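You operate a simulated robot arm through the tools that you are given. There is no shell and no other tool.

The job below is to be done with a simulated robot arm. You get a single attempt, and the scene is never put back.

JOB
Clamp the filled dome mould, turn it over to drain, turn it back and unclamp it.
Fine: it lies in the turning frame; both clamps closed before it turns; it drains into the catch tray until only shells are left. Where these are worked on the way, their far stop is far enough and under half their travel is too little: turning frame.

It is judged by the outcome, as a careful person would: the job done as asked, and still so three seconds after it is handed in. It fails if anything else is knocked over, pushed out of place, dropped, spilled or broken.

ROBOT AND FRAMES
A 7-joint arm with a two-finger parallel gripper, fixed in place. Base frame: the origin is on the floor under the middle of its stand, x ahead of it, y to its left, z up. Readings come in mm, degrees, newtons and seconds.
It reaches about 1147 mm from its shoulder. Its first joint turns from -166.0 to 166.0 degrees. Payload 3.43 kg.
The TCP is the grasp point between the finger pads, 30 mm short of the fingertips. In the tool frame z runs along the fingers and y along their closing line. Largest opening 94 mm; finger width 28, thickness 10; the body of the gripper, 50 by 96 mm, starts 55 mm behind the TCP.
Orientation is told as [roll, pitch, yaw] about the base's x, y, z axes, in that order, counted from this pose: with the fingers straight down and closing along the base's y, the tool's x points along the base's -x, its y along +y and its z along -z.

CONTROLS
- The arm moves only by the tool nudge_tool. Its argument "steps" is a list of rows, each a list of 3 entries, a list of its own where there are three numbers: the shift along the tool's x, y, z in units of 100 mm (1.0 is 100 mm), then the turn, a rotation vector about the tool's x, y, z in units of 120 degrees (1.0 is 120 degrees), then the gripper command, from -1 (fully open) to 1 (shut), values between in proportion. In form: [[[tx, ty, tz], [wx, wy, wz], hand], ...]. A call has 1 to 20 rows; each row is the pose to reach, as a shift and turn from the pose commanded when the call began, along the tool's axes at that moment. A call with a number of a shift or a turn outside -1 to 1 is refused whole. Each row takes 0.2 s and may step no farther than 50 mm and 8.6 degrees from the row before; otherwise, or with a gripper value out of range, the whole call is refused. A pose out of reach is approached as far as the arm can. The call stops where the force on the tool passes 90 N (or 10 N more than at its start, if that is more) or the arm is blocked; 0.2 s more then pass. The fingers move at their own pace (about 45 mm/s each) and stop on an object; they squeeze with about 21 N. The grip force told is the motor's: it shows also when the fingers shut on nothing. Time passes only in rows, and 0.2 s behind the last, so rows that repeat a pose let the fingers close. It gives the time, the measured TCP pose, the force on the tool (base axes), the opening and the grip force at its end, in the units of the frame above (readings bear some noise), with the torque about the TCP (base axes, N m) and any sound that the robot's microphone picked up.
- Cameras (640 x 400 px; columns grow to the right, rows downward): "scene" is fixed at [64.5, 498.8, 1783.4]; the picture's right is [-0.52, -0.85, 0.00], its down [-0.51, 0.32, -0.80] and it looks along [0.68, -0.42, -0.60] (base axes); focal length 373 px, centre (320, 200). "wrist" rides on the gripper at [76, 14, -102] in the tool frame; the picture's right is [-0.18, 0.98, 0.00], its down [-0.75, -0.14, -0.64] and it looks along [-0.63, -0.12, 0.77] (tool axes); focal length 243 px, centre (320, 200). There is no depth. A picture from a camera that has moved, and an enlarged one, comes with that camera's place and axes in the base frame and with its lens. The place of the scene camera against the robot may be out by one fixed shift of up to 18 mm in any direction.
- snapshot(camera): a new picture of that camera. It takes no simulated time.
- enlarge(camera, box): a new picture of the part [left, top, right, bottom] of that camera's present view, enlarged. It takes no simulated time.
- job_done(): hands the job in; it is judged then, once.

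Nothing tells you positions but the pictures and the camera data. Unless the task says otherwise, let go and move clear before handing in.

The tools are called after "Call:" as a command line: name --argument value ..., lists and objects as JSON in quotes. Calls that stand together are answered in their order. nudge_tool: Moves the arm, as the interface text tells. Its arguments: {"type":"object","properties":{"steps":{"type":"array","items":{"type":"array"}}},"required":["steps"]} The other tools are called the same way: snapshot (camera) takes a picture; enlarge (camera, box) takes an enlarged picture of a part of a camera's view; job_done () hands the job in.

At the start:

```text
time: 0.0
position: [552.6, -170.5, 1398.7]
ee_rot: [0.0, 0.0, 0.1]
contact_force: [-0.7, 0.0, 0.6]
torque: [0.0, -0.01, -0.05]
gripper_width: 93.7
finger_force: 0.0
```

scene: 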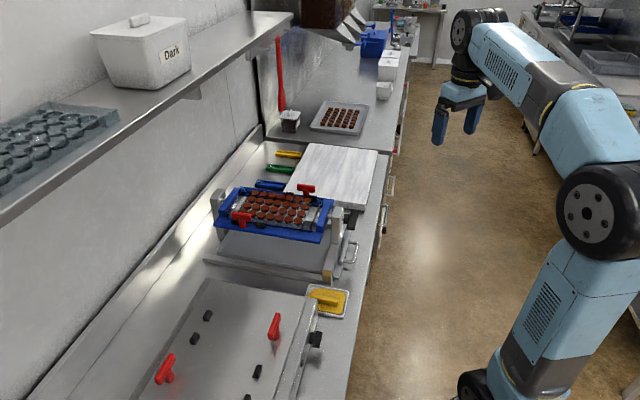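
wrist: 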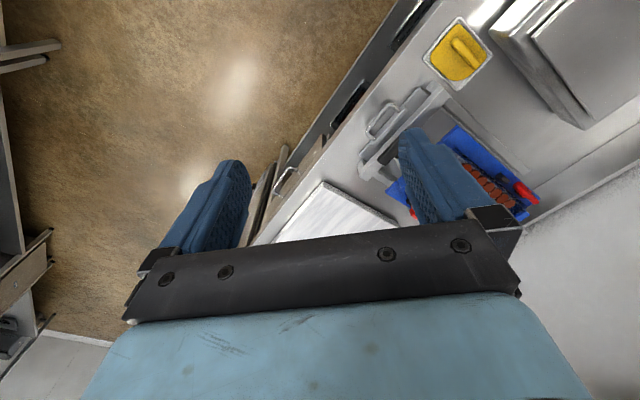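

I see a blue turning frame holding the filled mould on a counter, with two red clamps and what looks like a crank or lever at its right end. I'll look closer before planning any motion.

Call:
enlarge --camera "scene" --box '[200, 160, 380, 290]'

Call:
enlarge --camera "scene" --box '[290, 170, 370, 230]'

Call:
enlarge --camera "wrist" --box '[340, 60, 560, 240]'

Call:
enlarge --camera "scene" --box '[60, 260, 380, 400]'

```text
3.08 times, centred on (290, 225) of scene
camera zoom: at [64.5, 498.8, 1783.4], right [-0.52, -0.85, 0.0], down [-0.51, 0.32, -0.8], along [0.68, -0.42, -0.6], focal length 1149 px, centre (412, 123)
```

zoom: 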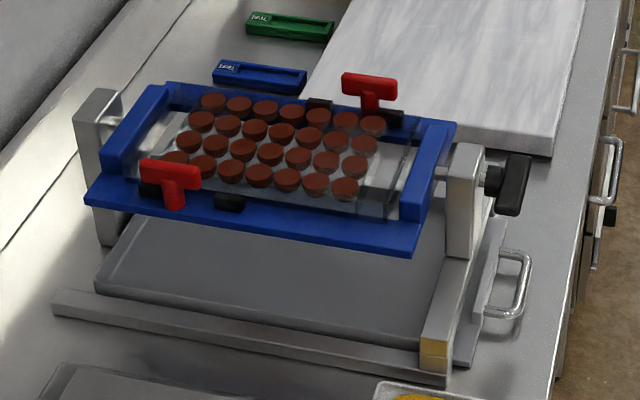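

```text
6.67 times, centred on (330, 200) of scene
camera zoom: at [64.5, 498.8, 1783.4], right [-0.52, -0.85, 0.0], down [-0.51, 0.32, -0.8], along [0.68, -0.42, -0.6], focal length 2489 px, centre (253, 200)
```

zoom: 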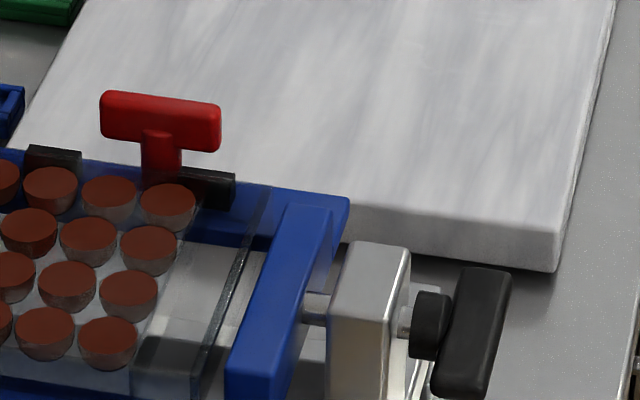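

```text
2.22 times, centred on (450, 150) of wrist
camera zoom: at [477.4, -155.6, 1501.9], right [0.18, 0.98, 0.0], down [0.75, -0.14, 0.64], along [0.63, -0.12, -0.77], focal length 539 px, centre (31, 311)
```

zoom: 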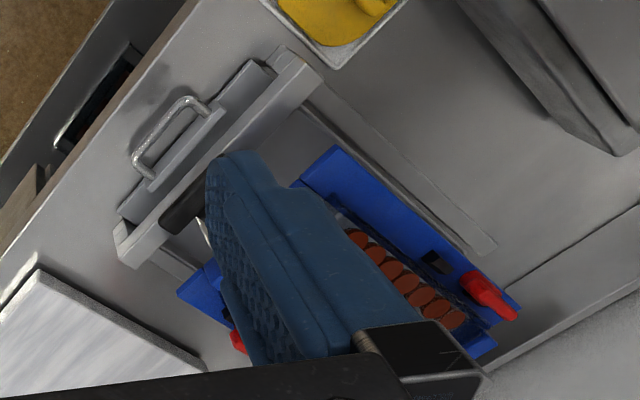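

```text
2.00 times, centred on (220, 330) of scene
camera zoom: at [64.5, 498.8, 1783.4], right [-0.52, -0.85, 0.0], down [-0.51, 0.32, -0.8], along [0.68, -0.42, -0.6], focal length 747 px, centre (520, -60)
```

zoom: 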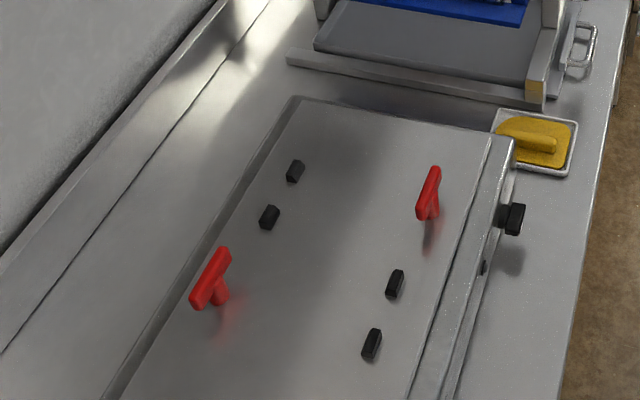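

The turning frame's shaft looks to run perpendicular to the counter's front edge, which lies at about 45° to the base axes. The black knob is near (762, -58, 1035) and the mould centre near (930, 97, 1030). I'll move up high and yaw about 45° so the wrist camera faces the frame.

Call:
nudge_tool --steps '[[[-0.125, 0.06, 0], [0, 0, -0.047], -1], [[-0.25, 0.12, 0], [0, 0, -0.094], -1], [[-0.375, 0.18, 0], [0, 0, -0.141], -1], [[-0.5, 0.25, 0], [0, 0, -0.188], -1], [[-0.625, 0.31, 0], [0, 0, -0.235], -1], [[-0.75, 0.37, 0], [0, 0, -0.282], -1], [[-0.875, 0.43, 0], [0, 0, -0.329], -1], [[-1.0, 0.5, 0], [0, 0, -0.375], -1], [[-1.0, 0.5, 0], [0, 0, -0.375], -1]]'

Call:
snapshot --camera "wrist"

Call:
snapshot --camera "scene"

```text
time: 2.0
position: [653.8, -121.0, 1397.9]
ee_rot: [0.1, 0.1, 45.0]
contact_force: [0.8, -0.6, -0.3]
torque: [-0.01, -0.02, -0.04]
gripper_width: 93.9
finger_force: 0.1
```

```text
taken
camera wrist: at [590.7, -163.8, 1502.0], right [-0.57, 0.82, 0.0], down [0.63, 0.43, 0.64], along [0.53, 0.36, -0.77], focal length 243 px, centre (320, 200)
```

wrist: 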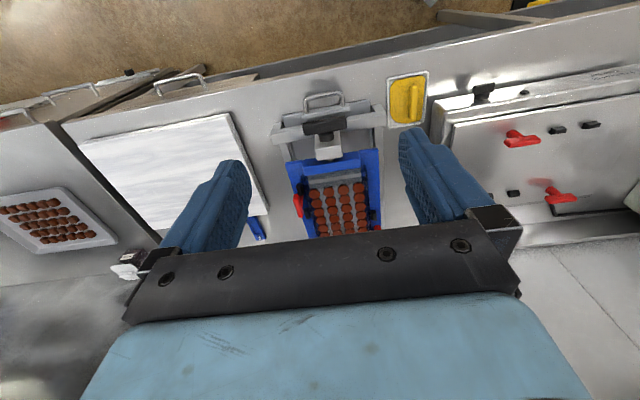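

```text
taken
```

scene: 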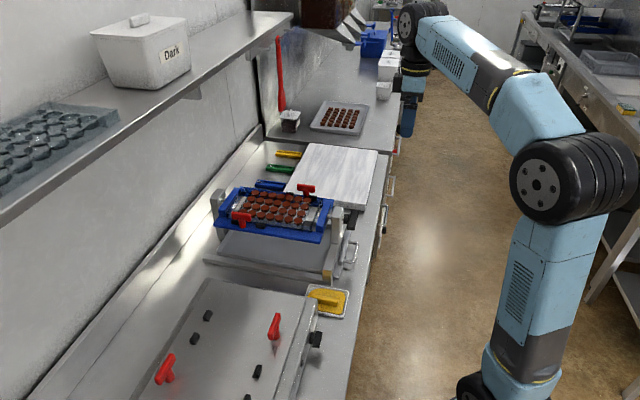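

The frame shows up near the image centre, but the fingers partly block it, and a shelf hangs over the far part of the counter. I'll zoom in on the shelf, the frame and the clamps before getting closer.

Call:
enlarge --camera "scene" --box '[0, 0, 320, 200]'

Call:
enlarge --camera "wrist" --box '[250, 70, 430, 250]'

Call:
enlarge --camera "wrist" --box '[430, 70, 640, 250]'

```text
2.00 times, centred on (160, 100) of scene
camera zoom: at [64.5, 498.8, 1783.4], right [-0.52, -0.85, 0.0], down [-0.51, 0.32, -0.8], along [0.68, -0.42, -0.6], focal length 747 px, centre (640, 400)
```

zoom: 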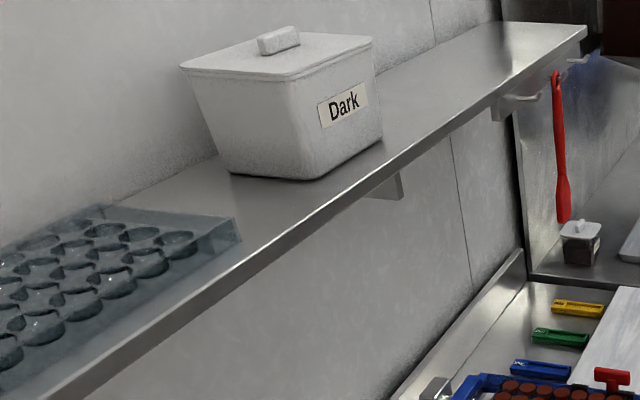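

```text
2.22 times, centred on (340, 160) of wrist
camera zoom: at [590.7, -163.8, 1502.0], right [-0.57, 0.82, 0.0], down [0.63, 0.43, 0.64], along [0.53, 0.36, -0.77], focal length 539 px, centre (276, 289)
```

zoom: 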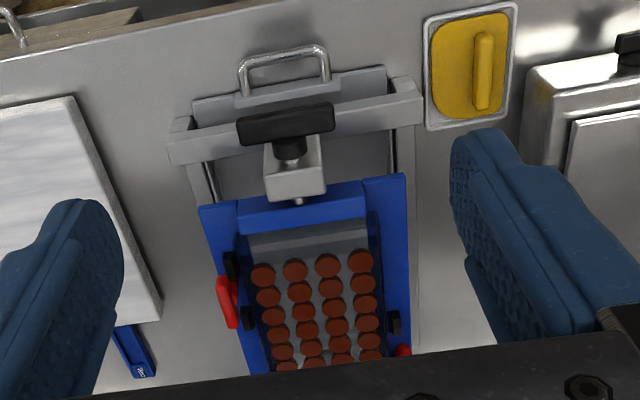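

```text
2.22 times, centred on (535, 160) of wrist
camera zoom: at [590.7, -163.8, 1502.0], right [-0.57, 0.82, 0.0], down [0.63, 0.43, 0.64], along [0.53, 0.36, -0.77], focal length 539 px, centre (-158, 289)
```

zoom: 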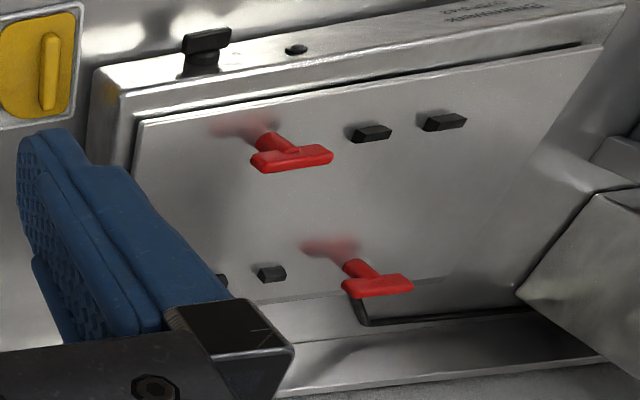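

The shelf's front edge is near n≈897 (n = distance out from the robot, perpendicular to the counter) and its underside is near z≈1450, so the space over the frame is open below that. I'll come in over the frame for a closer look at the clamps.

Call:
nudge_tool --steps '[[[-0.25, -0.1, 0.1], [0, 0, 0], -1], [[-0.5, -0.2, 0.2], [0, 0, 0], -1], [[-0.75, -0.3, 0.3], [0, 0, 0], -1], [[-1.0, -0.4, 0.4], [0, 0, 0], -1], [[-1.0, -0.4, 0.4], [0, 0, 0], -1]]'

Call:
nudge_tool --steps '[[[-0.25, 0, 0.1], [0, 0, 0], -1], [[-0.5, 0, 0.2], [0, 0, 0], -1], [[-0.75, 0, 0.3], [0, 0, 0], -1], [[-1.0, 0, 0.4], [0, 0, 0], -1], [[-1.0, 0, 0.4], [0, 0, 0], -1]]'

Call:
snapshot --camera "wrist"

Call:
snapshot --camera "scene"

```text
time: 3.2
position: [751.7, -77.2, 1359.5]
ee_rot: [0.0, 0.0, 45.0]
contact_force: [0.2, 0.6, -0.6]
torque: [0.02, 0.0, 0.0]
gripper_width: 94.1
finger_force: 0.1
```

```text
time: 4.4
position: [823.7, -5.9, 1317.9]
ee_rot: [0.1, 0.1, 45.0]
contact_force: [-0.2, 0.8, 0.2]
torque: [0.05, 0.02, -0.04]
gripper_width: 93.8
finger_force: 0.1
```

```text
taken
camera wrist: at [760.5, -50.3, 1421.8], right [-0.56, 0.83, 0.0], down [0.63, 0.43, 0.64], along [0.53, 0.36, -0.77], focal length 243 px, centre (320, 200)
```

wrist: 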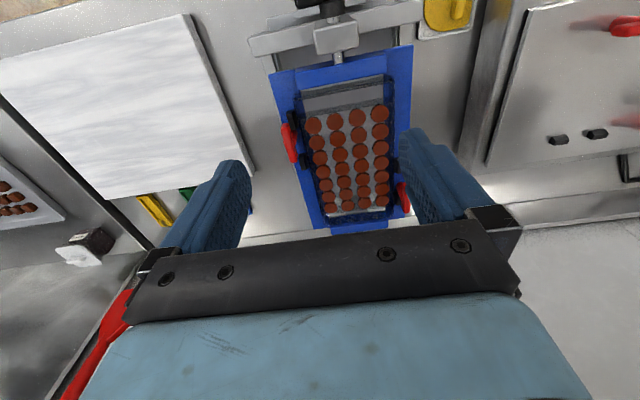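

```text
taken
```

scene: 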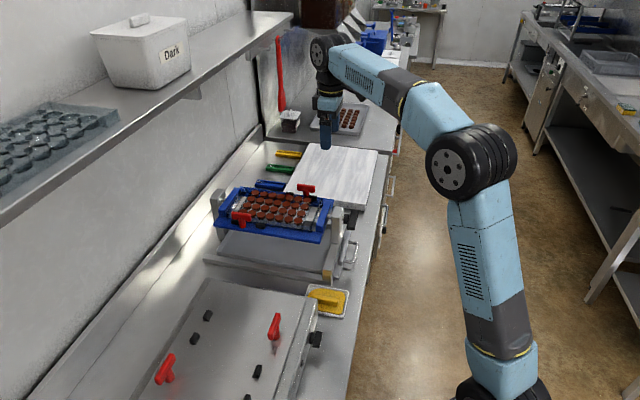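

Call:
enlarge --camera "wrist" --box '[250, 20, 430, 240]'

Call:
enlarge --camera "wrist" --box '[270, 100, 350, 180]'

Call:
enlarge --camera "wrist" --box '[360, 140, 440, 220]'

```text
1.82 times, centred on (340, 130) of wrist
camera zoom: at [760.5, -50.3, 1421.8], right [-0.56, 0.83, 0.0], down [0.63, 0.43, 0.64], along [0.53, 0.36, -0.77], focal length 441 px, centre (284, 327)
```

zoom: 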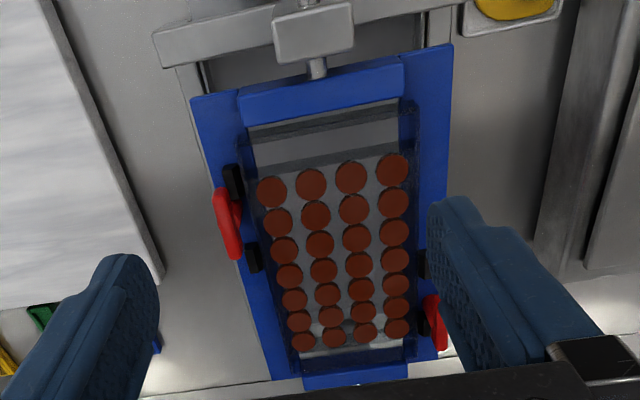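

```text
5.00 times, centred on (310, 140) of wrist
camera zoom: at [760.5, -50.3, 1421.8], right [-0.56, 0.83, 0.0], down [0.63, 0.43, 0.64], along [0.53, 0.36, -0.77], focal length 1213 px, centre (370, 500)
```

zoom: 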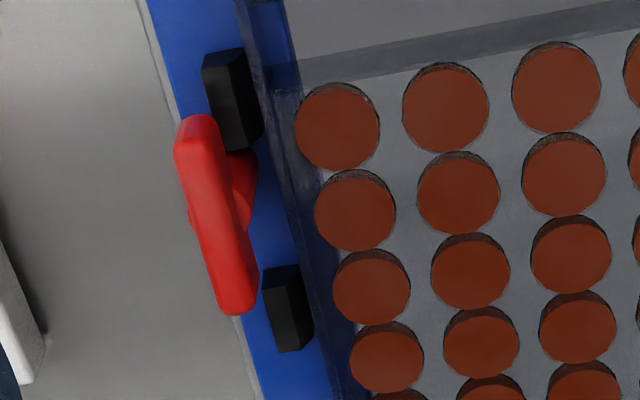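

```text
5.00 times, centred on (400, 180) of wrist
camera zoom: at [760.5, -50.3, 1421.8], right [-0.56, 0.83, 0.0], down [0.63, 0.43, 0.64], along [0.53, 0.36, -0.77], focal length 1213 px, centre (-80, 300)
```

zoom: 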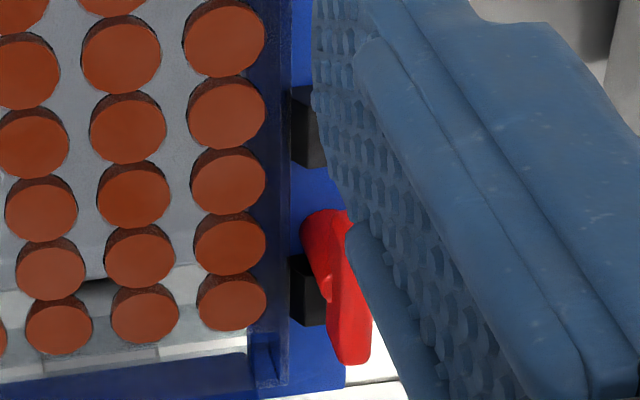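

The clamp handles are red T's standing between pairs of black stop blocks: T2 is near (942, 12, 1054) and T1 is on the opposite side, farther out. The blue plate is at z≈1020 and the shaft is along n. I'll move in closer over T2 to see how it works.

Call:
nudge_tool --steps '[[[-0.24, -0.19, 0.22], [0, 0, 0], -1], [[-0.48, -0.38, 0.45], [0, 0, 0], -1], [[-0.72, -0.57, 0.67], [0, 0, 0], -1], [[-0.96, -0.77, 0.9], [0, 0, 0], -1], [[-0.96, -0.77, 0.9], [0, 0, 0], -1]]'

Call:
snapshot --camera "wrist"

Call:
enlarge --camera "wrist" --box '[240, 60, 420, 230]'

```text
time: 5.6
position: [945.9, 6.5, 1227.6]
ee_rot: [0.1, -0.1, 44.9]
contact_force: [-0.1, -0.4, -0.2]
torque: [-0.01, -0.04, 0.01]
gripper_width: 94.2
finger_force: 0.0
```

```text
taken
camera wrist: at [882.5, -37.2, 1330.9], right [-0.56, 0.83, 0.0], down [0.63, 0.43, 0.64], along [0.53, 0.36, -0.77], focal length 243 px, centre (320, 200)
```

wrist: 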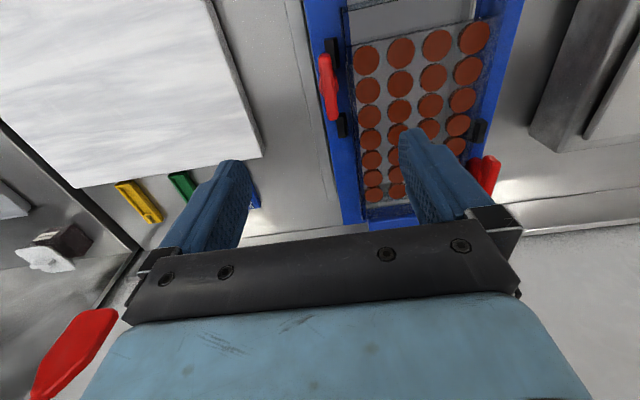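

```text
2.35 times, centred on (330, 145) of wrist
camera zoom: at [882.5, -37.2, 1330.9], right [-0.56, 0.83, 0.0], down [0.63, 0.43, 0.64], along [0.53, 0.36, -0.77], focal length 571 px, centre (296, 329)
```

zoom: 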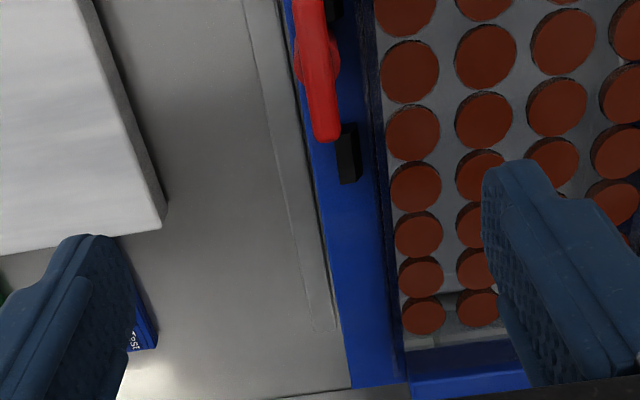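

Call:
enlarge --camera "wrist" --box '[295, 30, 375, 150]'

Call:
enlarge --camera "wrist" --box '[440, 100, 540, 220]'

```text
3.33 times, centred on (335, 90) of wrist
camera zoom: at [882.5, -37.2, 1330.9], right [-0.56, 0.83, 0.0], down [0.63, 0.43, 0.64], along [0.53, 0.36, -0.77], focal length 809 px, centre (270, 567)
```

zoom: 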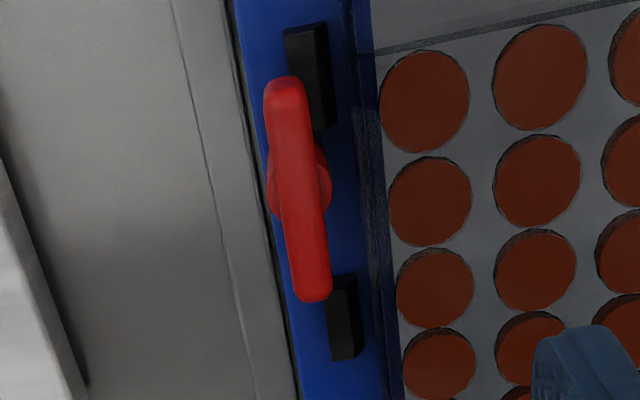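

```text
3.33 times, centred on (490, 160) of wrist
camera zoom: at [882.5, -37.2, 1330.9], right [-0.56, 0.83, 0.0], down [0.63, 0.43, 0.64], along [0.53, 0.36, -0.77], focal length 809 px, centre (-247, 333)
```

zoom: 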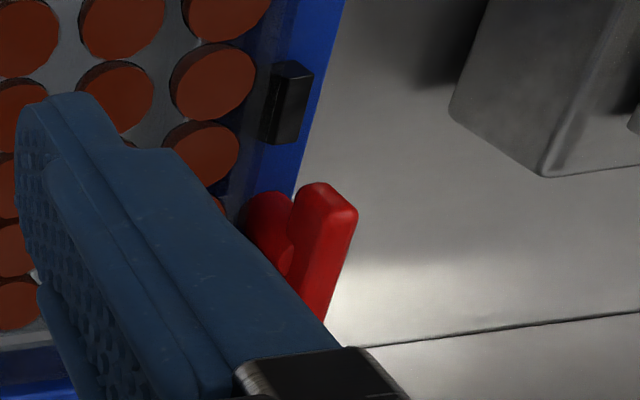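

Each clamp handle is a T bar on a round vertical post. The bar currently runs parallel to the mould edge, so turning it 90° should swing it over the rim. I'll back off and tilt the camera for a side-on profile to get the heights.

Call:
nudge_tool --steps '[[[0.12, 0.12, 0], [0, -0.052, 0], -1], [[0.25, 0.25, 0], [0, -0.104, 0], -1], [[0.37, 0.37, 0], [0, -0.156, 0], -1], [[0.5, 0.5, 0], [0, -0.208, 0], -1], [[0.62, 0.62, 0], [0, -0.26, 0], -1], [[0.75, 0.75, 0], [0, -0.312, 0], -1], [[0.87, 0.87, 0], [0, -0.364, 0], -1], [[1.0, 1.0, 0], [0, -0.417, 0], -1], [[1.0, 1.0, 0], [0, -0.417, 0], -1]]'

Call:
nudge_tool --steps '[[[0.2, 0, -0.16], [0, 0, 0], -1], [[0.4, 0, -0.32], [0, 0, 0], -1], [[0.6, 0, -0.48], [0, 0, 0], -1], [[0.8, 0, -0.64], [0, 0, 0], -1], [[1.0, 0, -0.8], [0, 0, 0], -1], [[1.0, 0, -0.8], [0, 0, 0], -1]]'

Call:
snapshot --camera "wrist"

Call:
snapshot --camera "scene"

```text
time: 7.6
position: [801.9, 6.5, 1226.8]
ee_rot: [-0.1, -50.1, 44.9]
contact_force: [0.6, -0.7, 0.3]
torque: [0.03, 0.0, -0.03]
gripper_width: 93.8
finger_force: 0.1
```

```text
time: 9.0
position: [714.5, -82.8, 1203.7]
ee_rot: [0.0, -50.1, 45.0]
contact_force: [0.6, -0.6, 0.9]
torque: [0.01, 0.0, 0.01]
gripper_width: 94.0
finger_force: 0.1
```

```text
taken
camera wrist: at [614.8, -162.5, 1212.1], right [-0.61, 0.78, 0.14], down [0.09, -0.11, 0.99], along [0.79, 0.62, -0.01], focal length 243 px, centre (320, 200)
```

wrist: 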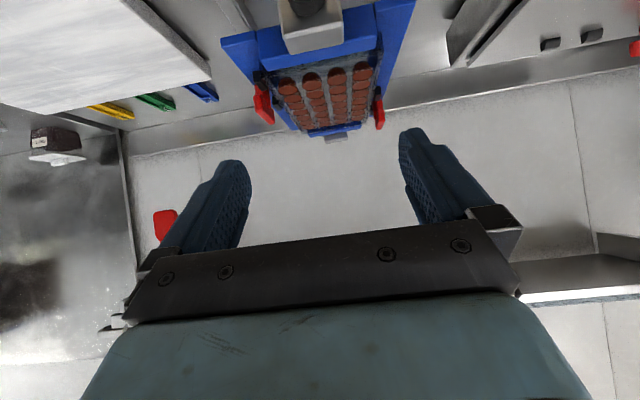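

```text
taken
```

scene: 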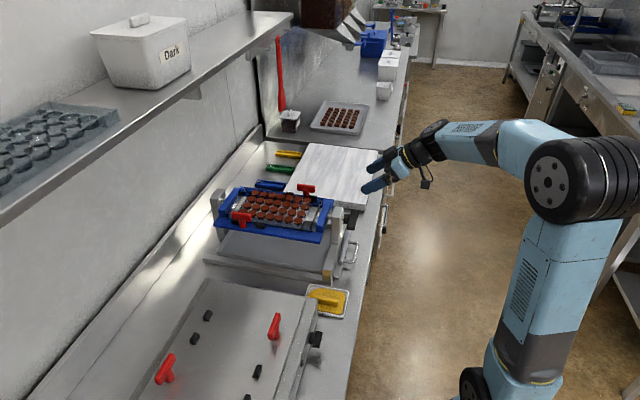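

Call:
nudge_tool --steps '[[[0.2, 0, 0.04], [0, 0, 0], -1], [[0.4, 0, 0.08], [0, 0, 0], -1], [[0.6, 0, 0.12], [0, 0, 0], -1], [[0.8, 0, 0.16], [0, 0, 0], -1], [[1.0, 0, 0.2], [0, 0, 0], -1], [[1.0, 0, 0.2], [0, 0, 0], -1]]'

Call:
snapshot --camera "wrist"

Call:
enlarge --camera "wrist" --box '[210, 20, 430, 200]'

```text
time: 10.4
position: [680.5, -117.3, 1112.3]
ee_rot: [0.0, -50.1, 44.9]
contact_force: [0.2, -0.1, 0.4]
torque: [0.0, -0.03, -0.01]
gripper_width: 93.9
finger_force: 0.0
```

```text
taken
camera wrist: at [580.2, -196.8, 1120.8], right [-0.61, 0.78, 0.14], down [0.09, -0.11, 0.99], along [0.79, 0.62, -0.01], focal length 243 px, centre (320, 200)
```

wrist: 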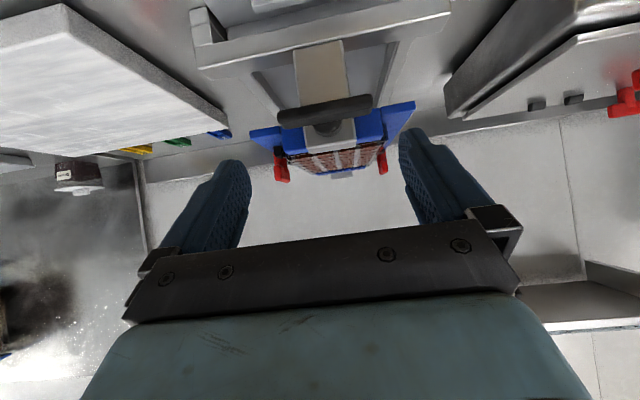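

```text
2.22 times, centred on (320, 110) of wrist
camera zoom: at [580.2, -196.8, 1120.8], right [-0.61, 0.78, 0.14], down [0.09, -0.11, 0.99], along [0.79, 0.62, -0.01], focal length 539 px, centre (320, 400)
```

zoom: 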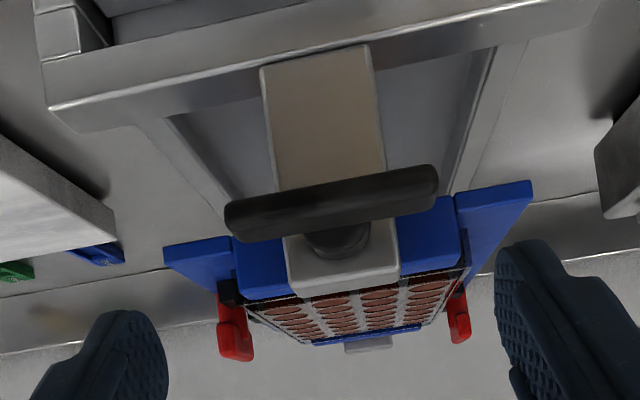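

Call:
enlarge --camera "wrist" --box '[260, 135, 330, 195]'

Call:
enlarge --camera "wrist" --box '[350, 130, 420, 190]'

Call:
enlarge --camera "wrist" --box '[240, 30, 430, 170]'

```text
6.67 times, centred on (295, 165) of wrist
camera zoom: at [580.2, -196.8, 1120.8], right [-0.61, 0.78, 0.14], down [0.09, -0.11, 0.99], along [0.79, 0.62, -0.01], focal length 1618 px, centre (487, 433)
```

zoom: 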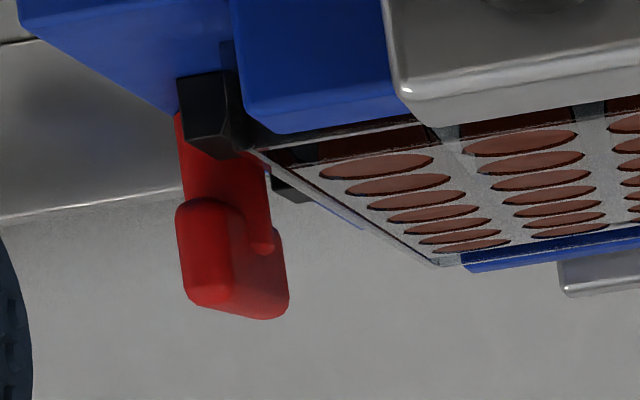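

```text
6.67 times, centred on (385, 160) of wrist
camera zoom: at [580.2, -196.8, 1120.8], right [-0.61, 0.78, 0.14], down [0.09, -0.11, 0.99], along [0.79, 0.62, -0.01], focal length 1618 px, centre (-113, 467)
```

zoom: 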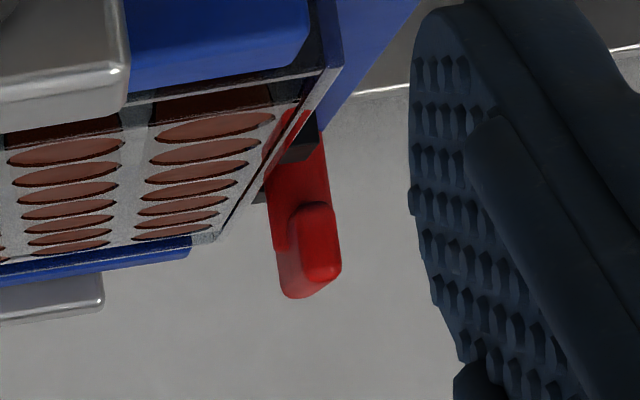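

```text
2.86 times, centred on (335, 100) of wrist
camera zoom: at [580.2, -196.8, 1120.8], right [-0.61, 0.78, 0.14], down [0.09, -0.11, 0.99], along [0.79, 0.62, -0.01], focal length 693 px, centre (277, 486)
```

zoom: 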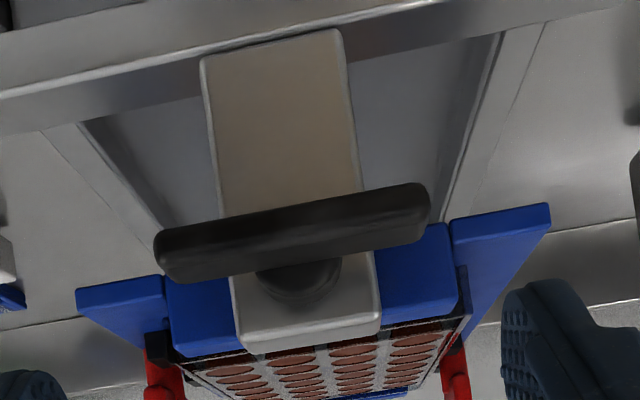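

From the profile, T2's bar spans z≈1053–1077 at n≈670, e≈655 (e = distance along the counter, away from the scene camera). The mould rim is just under it at about 1050. The turning handle is a horizontal bar near n≈493, e≈560, z≈1037. I'll bring the tool back to vertical and position it over T2.

Call:
nudge_tool --steps '[[[-0.25, 0, -0.05], [0, 0, 0], -1], [[-0.5, 0, -0.1], [0, 0, 0], -1], [[-0.75, 0, -0.15], [0, 0, 0], -1], [[-1.0, 0, -0.2], [0, 0, 0], -0.5], [[-1.0, 0, -0.2], [0, 0, 0], 0.2]]'

Call:
nudge_tool --steps '[[[-0.12, 0, 0.1], [0, 0.052, 0], 0.2], [[-0.25, 0, 0.2], [0, 0.104, 0], 0.2], [[-0.37, 0, 0.3], [0, 0.156, 0], 0.2], [[-0.5, 0, 0.4], [0, 0.208, 0], 0.2], [[-0.62, 0, 0.5], [0, 0.26, 0], 0.2], [[-0.75, 0, 0.6], [0, 0.312, 0], 0.2], [[-0.87, 0, 0.7], [0, 0.364, 0], 0.2], [[-1.0, 0, 0.8], [0, 0.417, 0], 0.2], [[-1.0, 0, 0.8], [0, 0.417, 0], 0.2]]'

```text
time: 11.6
position: [715.1, -82.7, 1201.5]
ee_rot: [0.0, -50.1, 45.0]
contact_force: [-0.1, 0.4, 0.7]
torque: [0.02, 0.0, 0.0]
gripper_width: 42.5
finger_force: 0.1
```

```text
time: 13.6
position: [804.2, 5.5, 1228.4]
ee_rot: [0.0, 0.2, 45.1]
contact_force: [0.7, -0.5, -0.5]
torque: [-0.02, -0.03, -0.01]
gripper_width: 37.6
finger_force: 0.2
```

Call:
nudge_tool --steps '[[[-0.24, -0.22, 0.1], [0, 0, 0], 0.2], [[-0.48, -0.44, 0.3], [0, 0, 0], 0.2], [[-0.72, -0.67, 0.5], [0, 0, 0], 0.2], [[-0.975, -0.9, 0.78], [0, 0, 0], 0.2], [[-0.975, -0.9, 0.78], [0, 0, 0], 0.2]]'

Call:
snapshot --camera "wrist"

Call:
enlarge --camera "wrist" --box '[240, 0, 420, 230]'

Call:
enlarge --camera "scene" --box '[200, 100, 400, 260]'

```text
time: 14.8
position: [934.4, 11.4, 1151.8]
ee_rot: [0.0, -0.1, 45.0]
contact_force: [0.0, 0.4, 0.0]
torque: [-0.03, -0.02, -0.02]
gripper_width: 37.7
finger_force: 0.1
```

```text
taken
camera wrist: at [870.4, -32.0, 1254.6], right [-0.56, 0.83, 0.0], down [0.63, 0.43, 0.64], along [0.53, 0.36, -0.77], focal length 243 px, centre (320, 200)
```

wrist: 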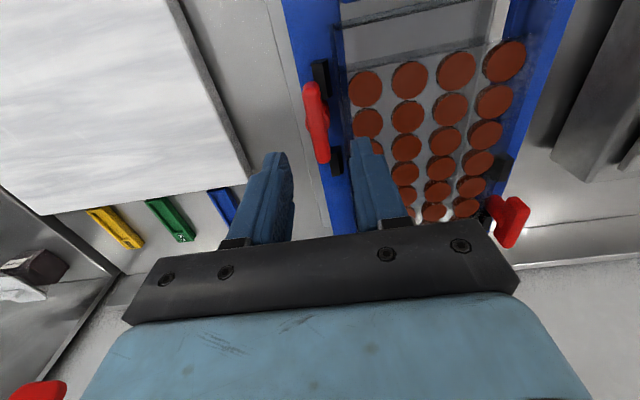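

```text
1.74 times, centred on (330, 115) of wrist
camera zoom: at [870.4, -32.0, 1254.6], right [-0.56, 0.83, 0.0], down [0.63, 0.43, 0.64], along [0.53, 0.36, -0.77], focal length 422 px, centre (303, 348)
```

zoom: 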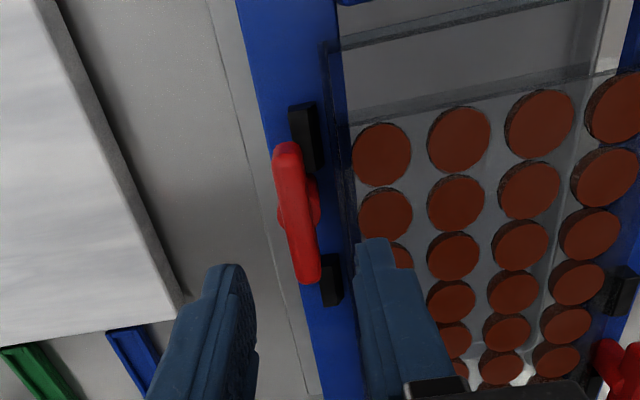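

```text
2.50 times, centred on (300, 180) of scene
camera zoom: at [64.5, 498.8, 1783.4], right [-0.52, -0.85, 0.0], down [-0.51, 0.32, -0.8], along [0.68, -0.42, -0.6], focal length 933 px, centre (370, 250)
```

zoom: 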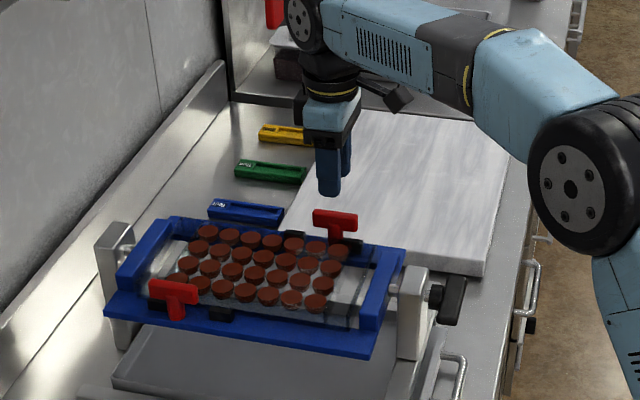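

The tool is centred over T2's bar, which measures n≈668, e≈654 against TCP n≈669, e≈653. I'll lower it so the fingertips sit just above the mould rim on either side of the bar.

Call:
nudge_tool --steps '[[[0, -0.015, 0.15], [0, 0, 0], 0.2], [[0, -0.015, 0.3], [0, 0, 0], 0.2], [[0, -0.015, 0.42], [0, 0, 0], 0.2], [[0, -0.015, 0.53], [0, 0, 0], 0.2], [[0, -0.015, 0.63], [0, 0, 0], 0.2], [[0, -0.015, 0.63], [0, 0, 0], 0.2]]'

Call:
snapshot --camera "wrist"

Call:
enlarge --camera "scene" --box '[260, 150, 360, 230]'

```text
time: 16.2
position: [937.3, 10.8, 1086.1]
ee_rot: [0.0, 0.1, 45.0]
contact_force: [0.0, 0.4, 0.5]
torque: [-0.01, 0.03, 0.0]
gripper_width: 37.4
finger_force: 0.1
```

```text
taken
camera wrist: at [873.7, -33.3, 1190.7], right [-0.56, 0.83, 0.0], down [0.63, 0.43, 0.64], along [0.53, 0.36, -0.77], focal length 243 px, centre (320, 200)
```

wrist: 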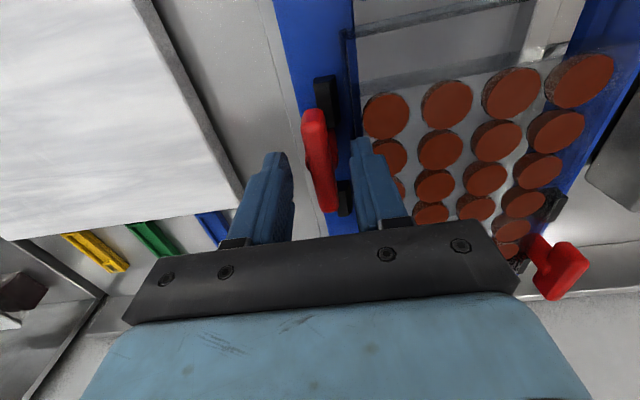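

```text
5.00 times, centred on (310, 190) of scene
camera zoom: at [64.5, 498.8, 1783.4], right [-0.52, -0.85, 0.0], down [-0.51, 0.32, -0.8], along [0.68, -0.42, -0.6], focal length 1867 px, centre (370, 250)
```

zoom: 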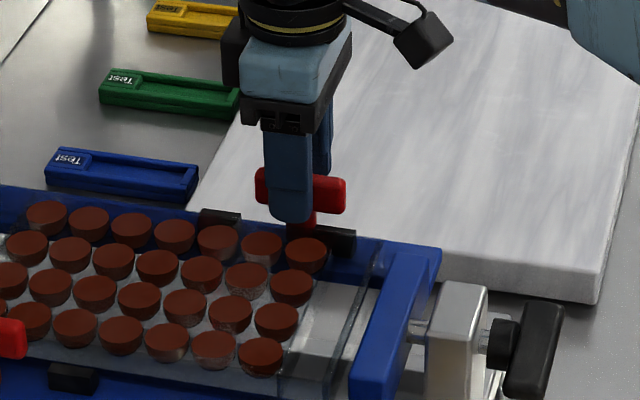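

The fingers straddle the T2 bar. Now I'll close on it.

Call:
nudge_tool --steps '[[[0, 0, 0], [0, 0, 0], 1], [[0, 0, 0], [0, 0, 0], 1], [[0, 0, 0], [0, 0, 0], 1], [[0, 0, 0], [0, 0, 0], 1]]'

Call:
snapshot --camera "wrist"

```text
time: 17.2
position: [936.4, 12.0, 1086.7]
ee_rot: [0.1, 0.1, 44.9]
contact_force: [-14.1, 6.2, -5.5]
torque: [0.05, 0.31, 0.03]
gripper_width: 20.3
finger_force: 45.1
```

```text
taken
camera wrist: at [873.1, -32.5, 1190.9], right [-0.57, 0.82, 0.0], down [0.63, 0.43, 0.64], along [0.53, 0.36, -0.77], focal length 243 px, centre (320, 200)
```

wrist: 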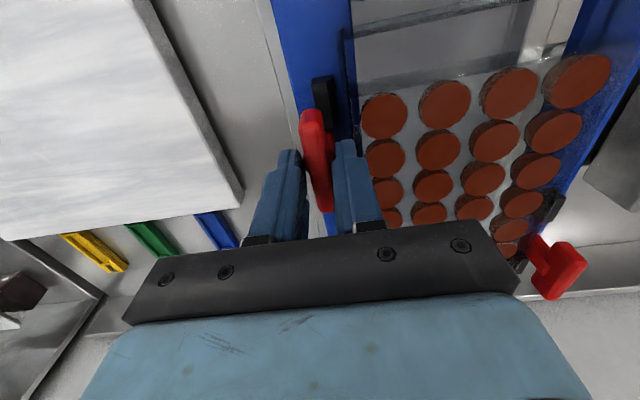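

Call:
enlarge --camera "wrist" --box '[270, 90, 380, 230]'

Call:
enlarge --camera "scene" --box '[280, 170, 340, 215]'

```text
2.86 times, centred on (325, 160) of wrist
camera zoom: at [873.1, -32.5, 1190.9], right [-0.57, 0.82, 0.0], down [0.63, 0.43, 0.64], along [0.53, 0.36, -0.77], focal length 693 px, centre (306, 314)
```

zoom: 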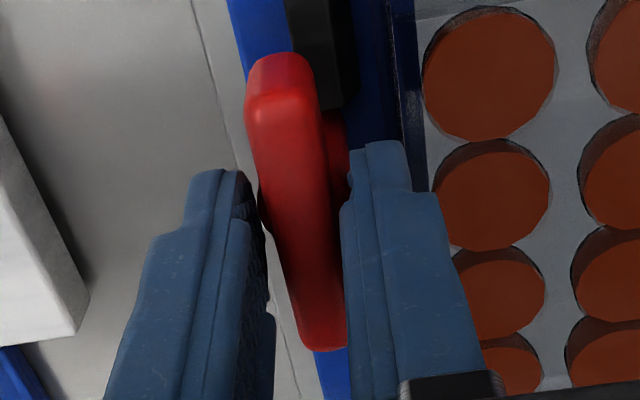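

```text
8.89 times, centred on (310, 192) of scene
camera zoom: at [64.5, 498.8, 1783.4], right [-0.52, -0.85, 0.0], down [-0.51, 0.32, -0.8], along [0.68, -0.42, -0.6], focal length 3319 px, centre (409, 267)
```

zoom: 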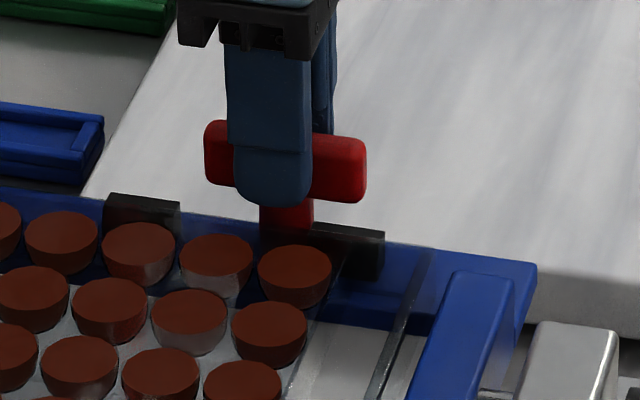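

The fingers hold the T2 bar. I'll try a small turn about the vertical axis to find its direction of travel, watching the torque.

Call:
nudge_tool --steps '[[[0, 0, 0], [0, 0, -0.03], 1], [[0, 0, 0], [0, 0, -0.06], 1], [[0, 0, 0], [0, 0, -0.09], 1], [[0, 0, 0], [0, 0, -0.09], 1]]'

Call:
enlarge --camera "wrist" --box '[270, 70, 400, 230]'

```text
time: 18.2
position: [936.1, 12.2, 1087.6]
ee_rot: [0.2, 0.0, 55.8]
contact_force: [-21.1, 7.0, -11.5]
torque: [-0.54, 0.7, -0.01]
gripper_width: 20.5
finger_force: 45.3
```

```text
2.50 times, centred on (335, 150) of wrist
camera zoom: at [882.4, -43.6, 1191.2], right [-0.71, 0.7, 0.0], down [0.54, 0.54, 0.64], along [0.45, 0.46, -0.77], focal length 606 px, centre (282, 325)
```

zoom: 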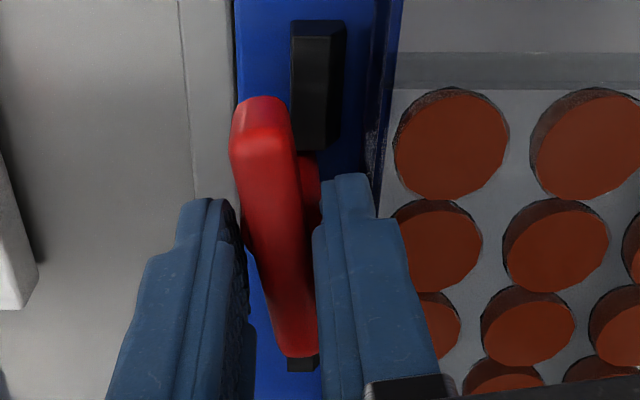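

The T turns freely with the gripper in this direction. I'll ease the small side load and keep turning.

Call:
nudge_tool --steps '[[[-0.004, 0.015, 0], [0, 0, -0.05], 1], [[-0.004, 0.015, 0], [0, 0, -0.1], 1], [[-0.004, 0.015, 0], [0, 0, -0.15], 1], [[-0.004, 0.015, 0], [0, 0, -0.2], 1], [[-0.004, 0.015, 0], [0, 0, -0.25], 1], [[-0.004, 0.015, 0], [0, 0, -0.25], 1]]'

Call:
snapshot --camera "wrist"

Call:
enlarge --camera "scene" --box '[260, 150, 360, 230]'

```text
time: 19.6
position: [935.4, 12.1, 1088.2]
ee_rot: [0.0, 0.0, 85.7]
contact_force: [-17.2, -6.9, -8.6]
torque: [-0.92, 0.32, -0.02]
gripper_width: 20.2
finger_force: 44.9
```

```text
taken
camera wrist: at [916.9, -63.4, 1191.4], right [-0.97, 0.26, 0.0], down [0.2, 0.74, 0.64], along [0.16, 0.62, -0.77], focal length 243 px, centre (320, 200)
```

wrist: 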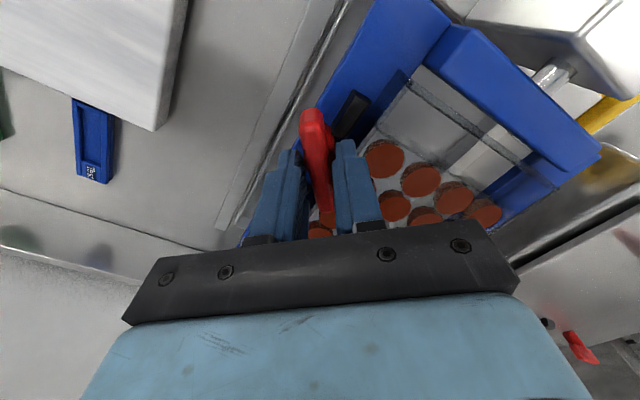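

```text
5.00 times, centred on (310, 190) of scene
camera zoom: at [64.5, 498.8, 1783.4], right [-0.52, -0.85, 0.0], down [-0.51, 0.32, -0.8], along [0.68, -0.42, -0.6], focal length 1867 px, centre (370, 250)
```

zoom: 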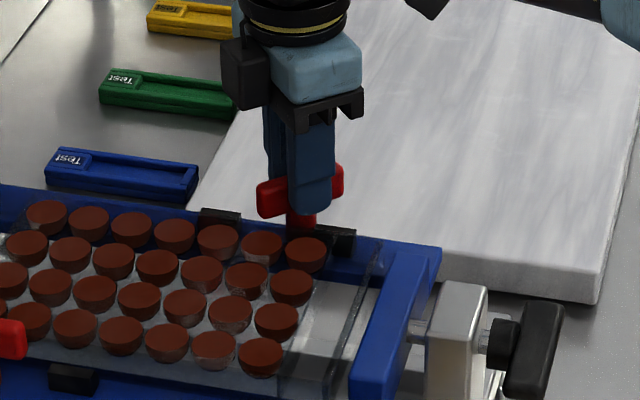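

T2 has turned about 40° and is moving with the fingers. I'll carry on to the 90° position, watching for a stop.

Call:
nudge_tool --steps '[[[0, 0.012, 0], [0, 0, -0.05], 1], [[0, 0.012, 0], [0, 0, -0.1], 1], [[0, 0.012, 0], [0, 0, -0.15], 1], [[0, 0.012, 0], [0, 0, -0.2], 1], [[0, 0.012, 0], [0, 0, -0.25], 1], [[0, 0.012, 0], [0, 0, -0.25], 1]]'

Call:
snapshot --camera "wrist"

Call:
enlarge --camera "scene" --box '[260, 150, 360, 230]'

```text
time: 21.0
position: [935.7, 10.5, 1087.0]
ee_rot: [0.0, 0.1, 115.7]
contact_force: [12.3, -7.1, 3.8]
torque: [-0.14, -0.44, 0.02]
gripper_width: 20.5
finger_force: 45.2
```

```text
taken
camera wrist: at [956.7, -63.4, 1191.3], right [-0.96, -0.26, 0.0], down [-0.2, 0.74, 0.64], along [-0.17, 0.62, -0.77], focal length 243 px, centre (320, 200)
```

wrist: 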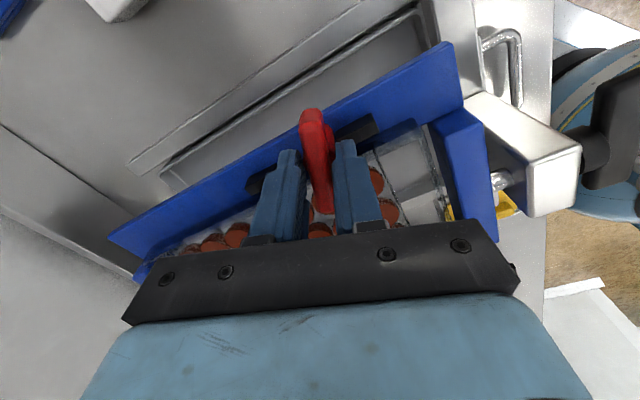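

```text
5.00 times, centred on (310, 190) of scene
camera zoom: at [64.5, 498.8, 1783.4], right [-0.52, -0.85, 0.0], down [-0.51, 0.32, -0.8], along [0.68, -0.42, -0.6], focal length 1867 px, centre (370, 250)
```

zoom: 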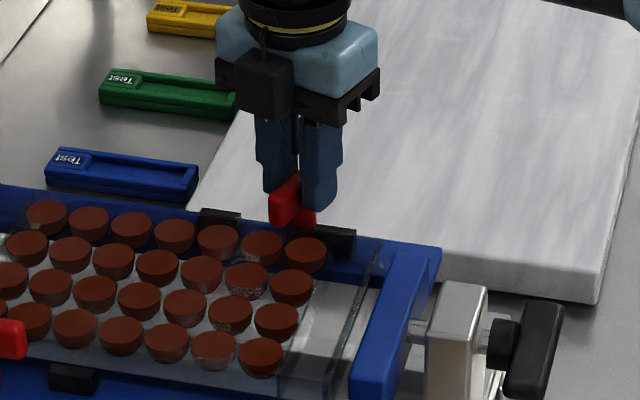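

Call:
nudge_tool --steps '[[[0, -0.006, 0], [0, 0, -0.04], 1], [[0, -0.006, 0], [0, 0, -0.08], 1], [[0, -0.006, 0], [0, 0, -0.12], 1], [[0, -0.006, 0], [0, 0, -0.161], 1], [[0, -0.006, 0], [0, 0, -0.161], 1]]'

Call:
snapshot --camera "wrist"

Call:
enlarge --camera "scene" --box '[260, 150, 360, 230]'

```text
time: 22.2
position: [935.1, 11.4, 1087.0]
ee_rot: [0.0, -0.1, 135.0]
contact_force: [18.6, -12.0, 13.7]
torque: [0.2, 0.16, 0.02]
gripper_width: 20.7
finger_force: 44.5
```

```text
taken
camera wrist: at [980.4, -52.4, 1191.2], right [-0.82, -0.57, 0.0], down [-0.43, 0.63, 0.64], along [-0.36, 0.53, -0.77], focal length 243 px, centre (320, 200)
```

wrist: 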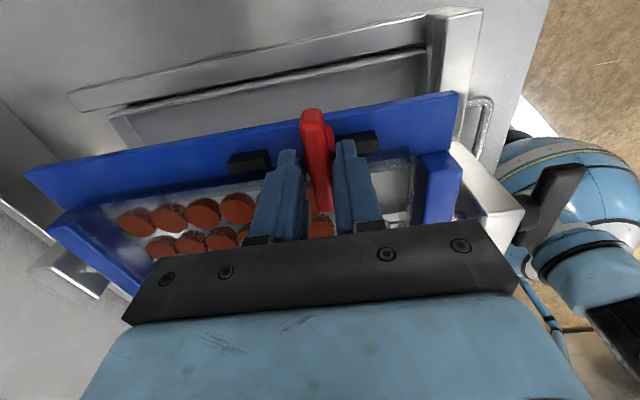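

```text
5.00 times, centred on (310, 190) of scene
camera zoom: at [64.5, 498.8, 1783.4], right [-0.52, -0.85, 0.0], down [-0.51, 0.32, -0.8], along [0.68, -0.42, -0.6], focal length 1867 px, centre (370, 250)
```

zoom: 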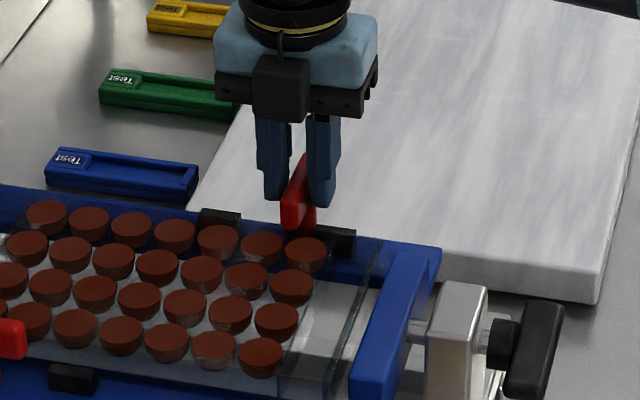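

T2's bar now sits across the mould edge. I'll check for an end stop with a few more degrees.

Call:
nudge_tool --steps '[[[0, -0.006, 0], [0, 0, -0.025], 1], [[0, -0.006, 0], [0, 0, -0.05], 1], [[0, -0.006, 0], [0, 0, -0.05], 1]]'

Call:
enlarge --camera "wrist" --box '[220, 70, 420, 230]'

Call:
enlarge --camera "scene" --box '[280, 170, 340, 215]'

```text
time: 23.0
position: [935.4, 11.6, 1087.3]
ee_rot: [0.0, -0.1, 141.1]
contact_force: [1.9, -9.7, 10.4]
torque: [-0.08, 0.05, -0.03]
gripper_width: 20.3
finger_force: 45.2
```

```text
2.50 times, centred on (320, 150) of wrist
camera zoom: at [986.2, -46.9, 1190.7], right [-0.76, -0.65, 0.0], down [-0.5, 0.58, 0.64], along [-0.42, 0.49, -0.77], focal length 606 px, centre (320, 325)
```

zoom: 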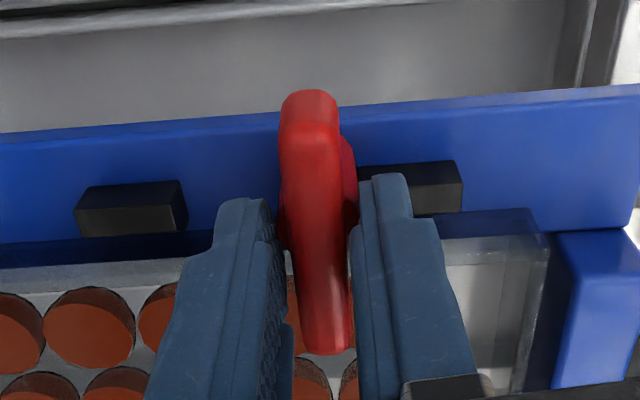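

```text
8.89 times, centred on (310, 192) of scene
camera zoom: at [64.5, 498.8, 1783.4], right [-0.52, -0.85, 0.0], down [-0.51, 0.32, -0.8], along [0.68, -0.42, -0.6], focal length 3319 px, centre (409, 267)
```

zoom: 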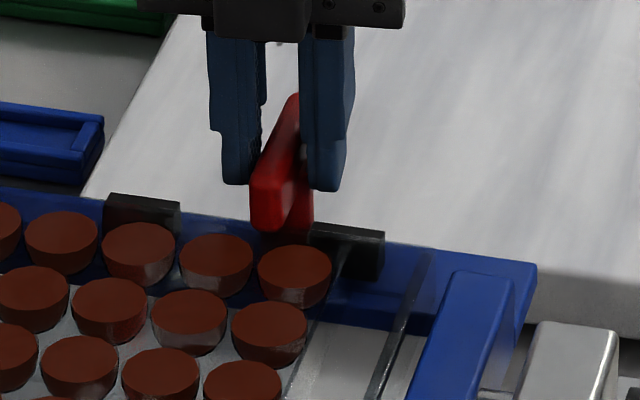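

T2 met its stop at about 90°: the last few degrees only slipped in the grip. Its bar now crosses the mould rim. I'll release it, lift clear and check.

Call:
nudge_tool --steps '[[[0, 0, 0], [0, 0, 0.03], 0.2], [[0, 0, 0], [0, 0, 0.03], 0.2], [[0, 0, 0], [0, 0, 0.03], 0.2], [[0, 0, -0.2], [0, 0, 0.03], 0.2], [[0, 0, -0.5], [0, 0, 0.03], 0.2], [[0, 0, -0.9], [0, 0, 0.03], 0.2], [[0, 0, -0.9], [0, 0, 0.03], 0.2]]'

Call:
snapshot --camera "wrist"

Call:
enlarge --camera "scene" --box '[280, 170, 340, 215]'

```text
time: 24.6
position: [934.7, 13.9, 1176.2]
ee_rot: [0.0, -0.1, 137.5]
contact_force: [-0.1, -0.6, -0.2]
torque: [0.02, 0.04, -0.03]
gripper_width: 37.8
finger_force: 0.0
```

```text
taken
camera wrist: at [982.4, -48.1, 1280.2], right [-0.8, -0.6, 0.0], down [-0.46, 0.61, 0.64], along [-0.39, 0.51, -0.77], focal length 243 px, centre (320, 200)
```

wrist: 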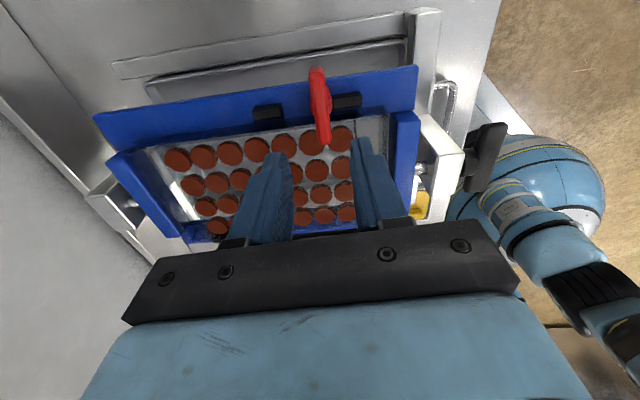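

```text
8.89 times, centred on (310, 192) of scene
camera zoom: at [64.5, 498.8, 1783.4], right [-0.52, -0.85, 0.0], down [-0.51, 0.32, -0.8], along [0.68, -0.42, -0.6], focal length 3319 px, centre (409, 267)
```

zoom: 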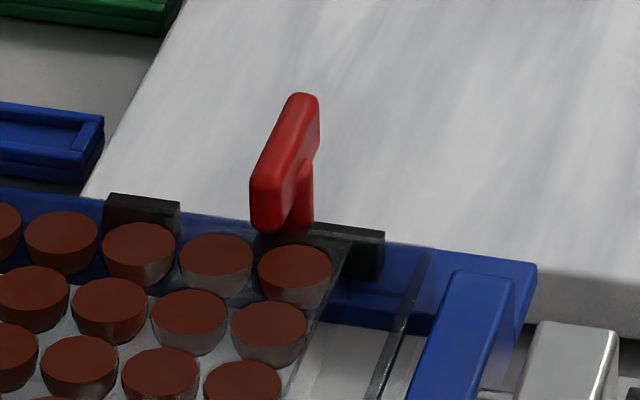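

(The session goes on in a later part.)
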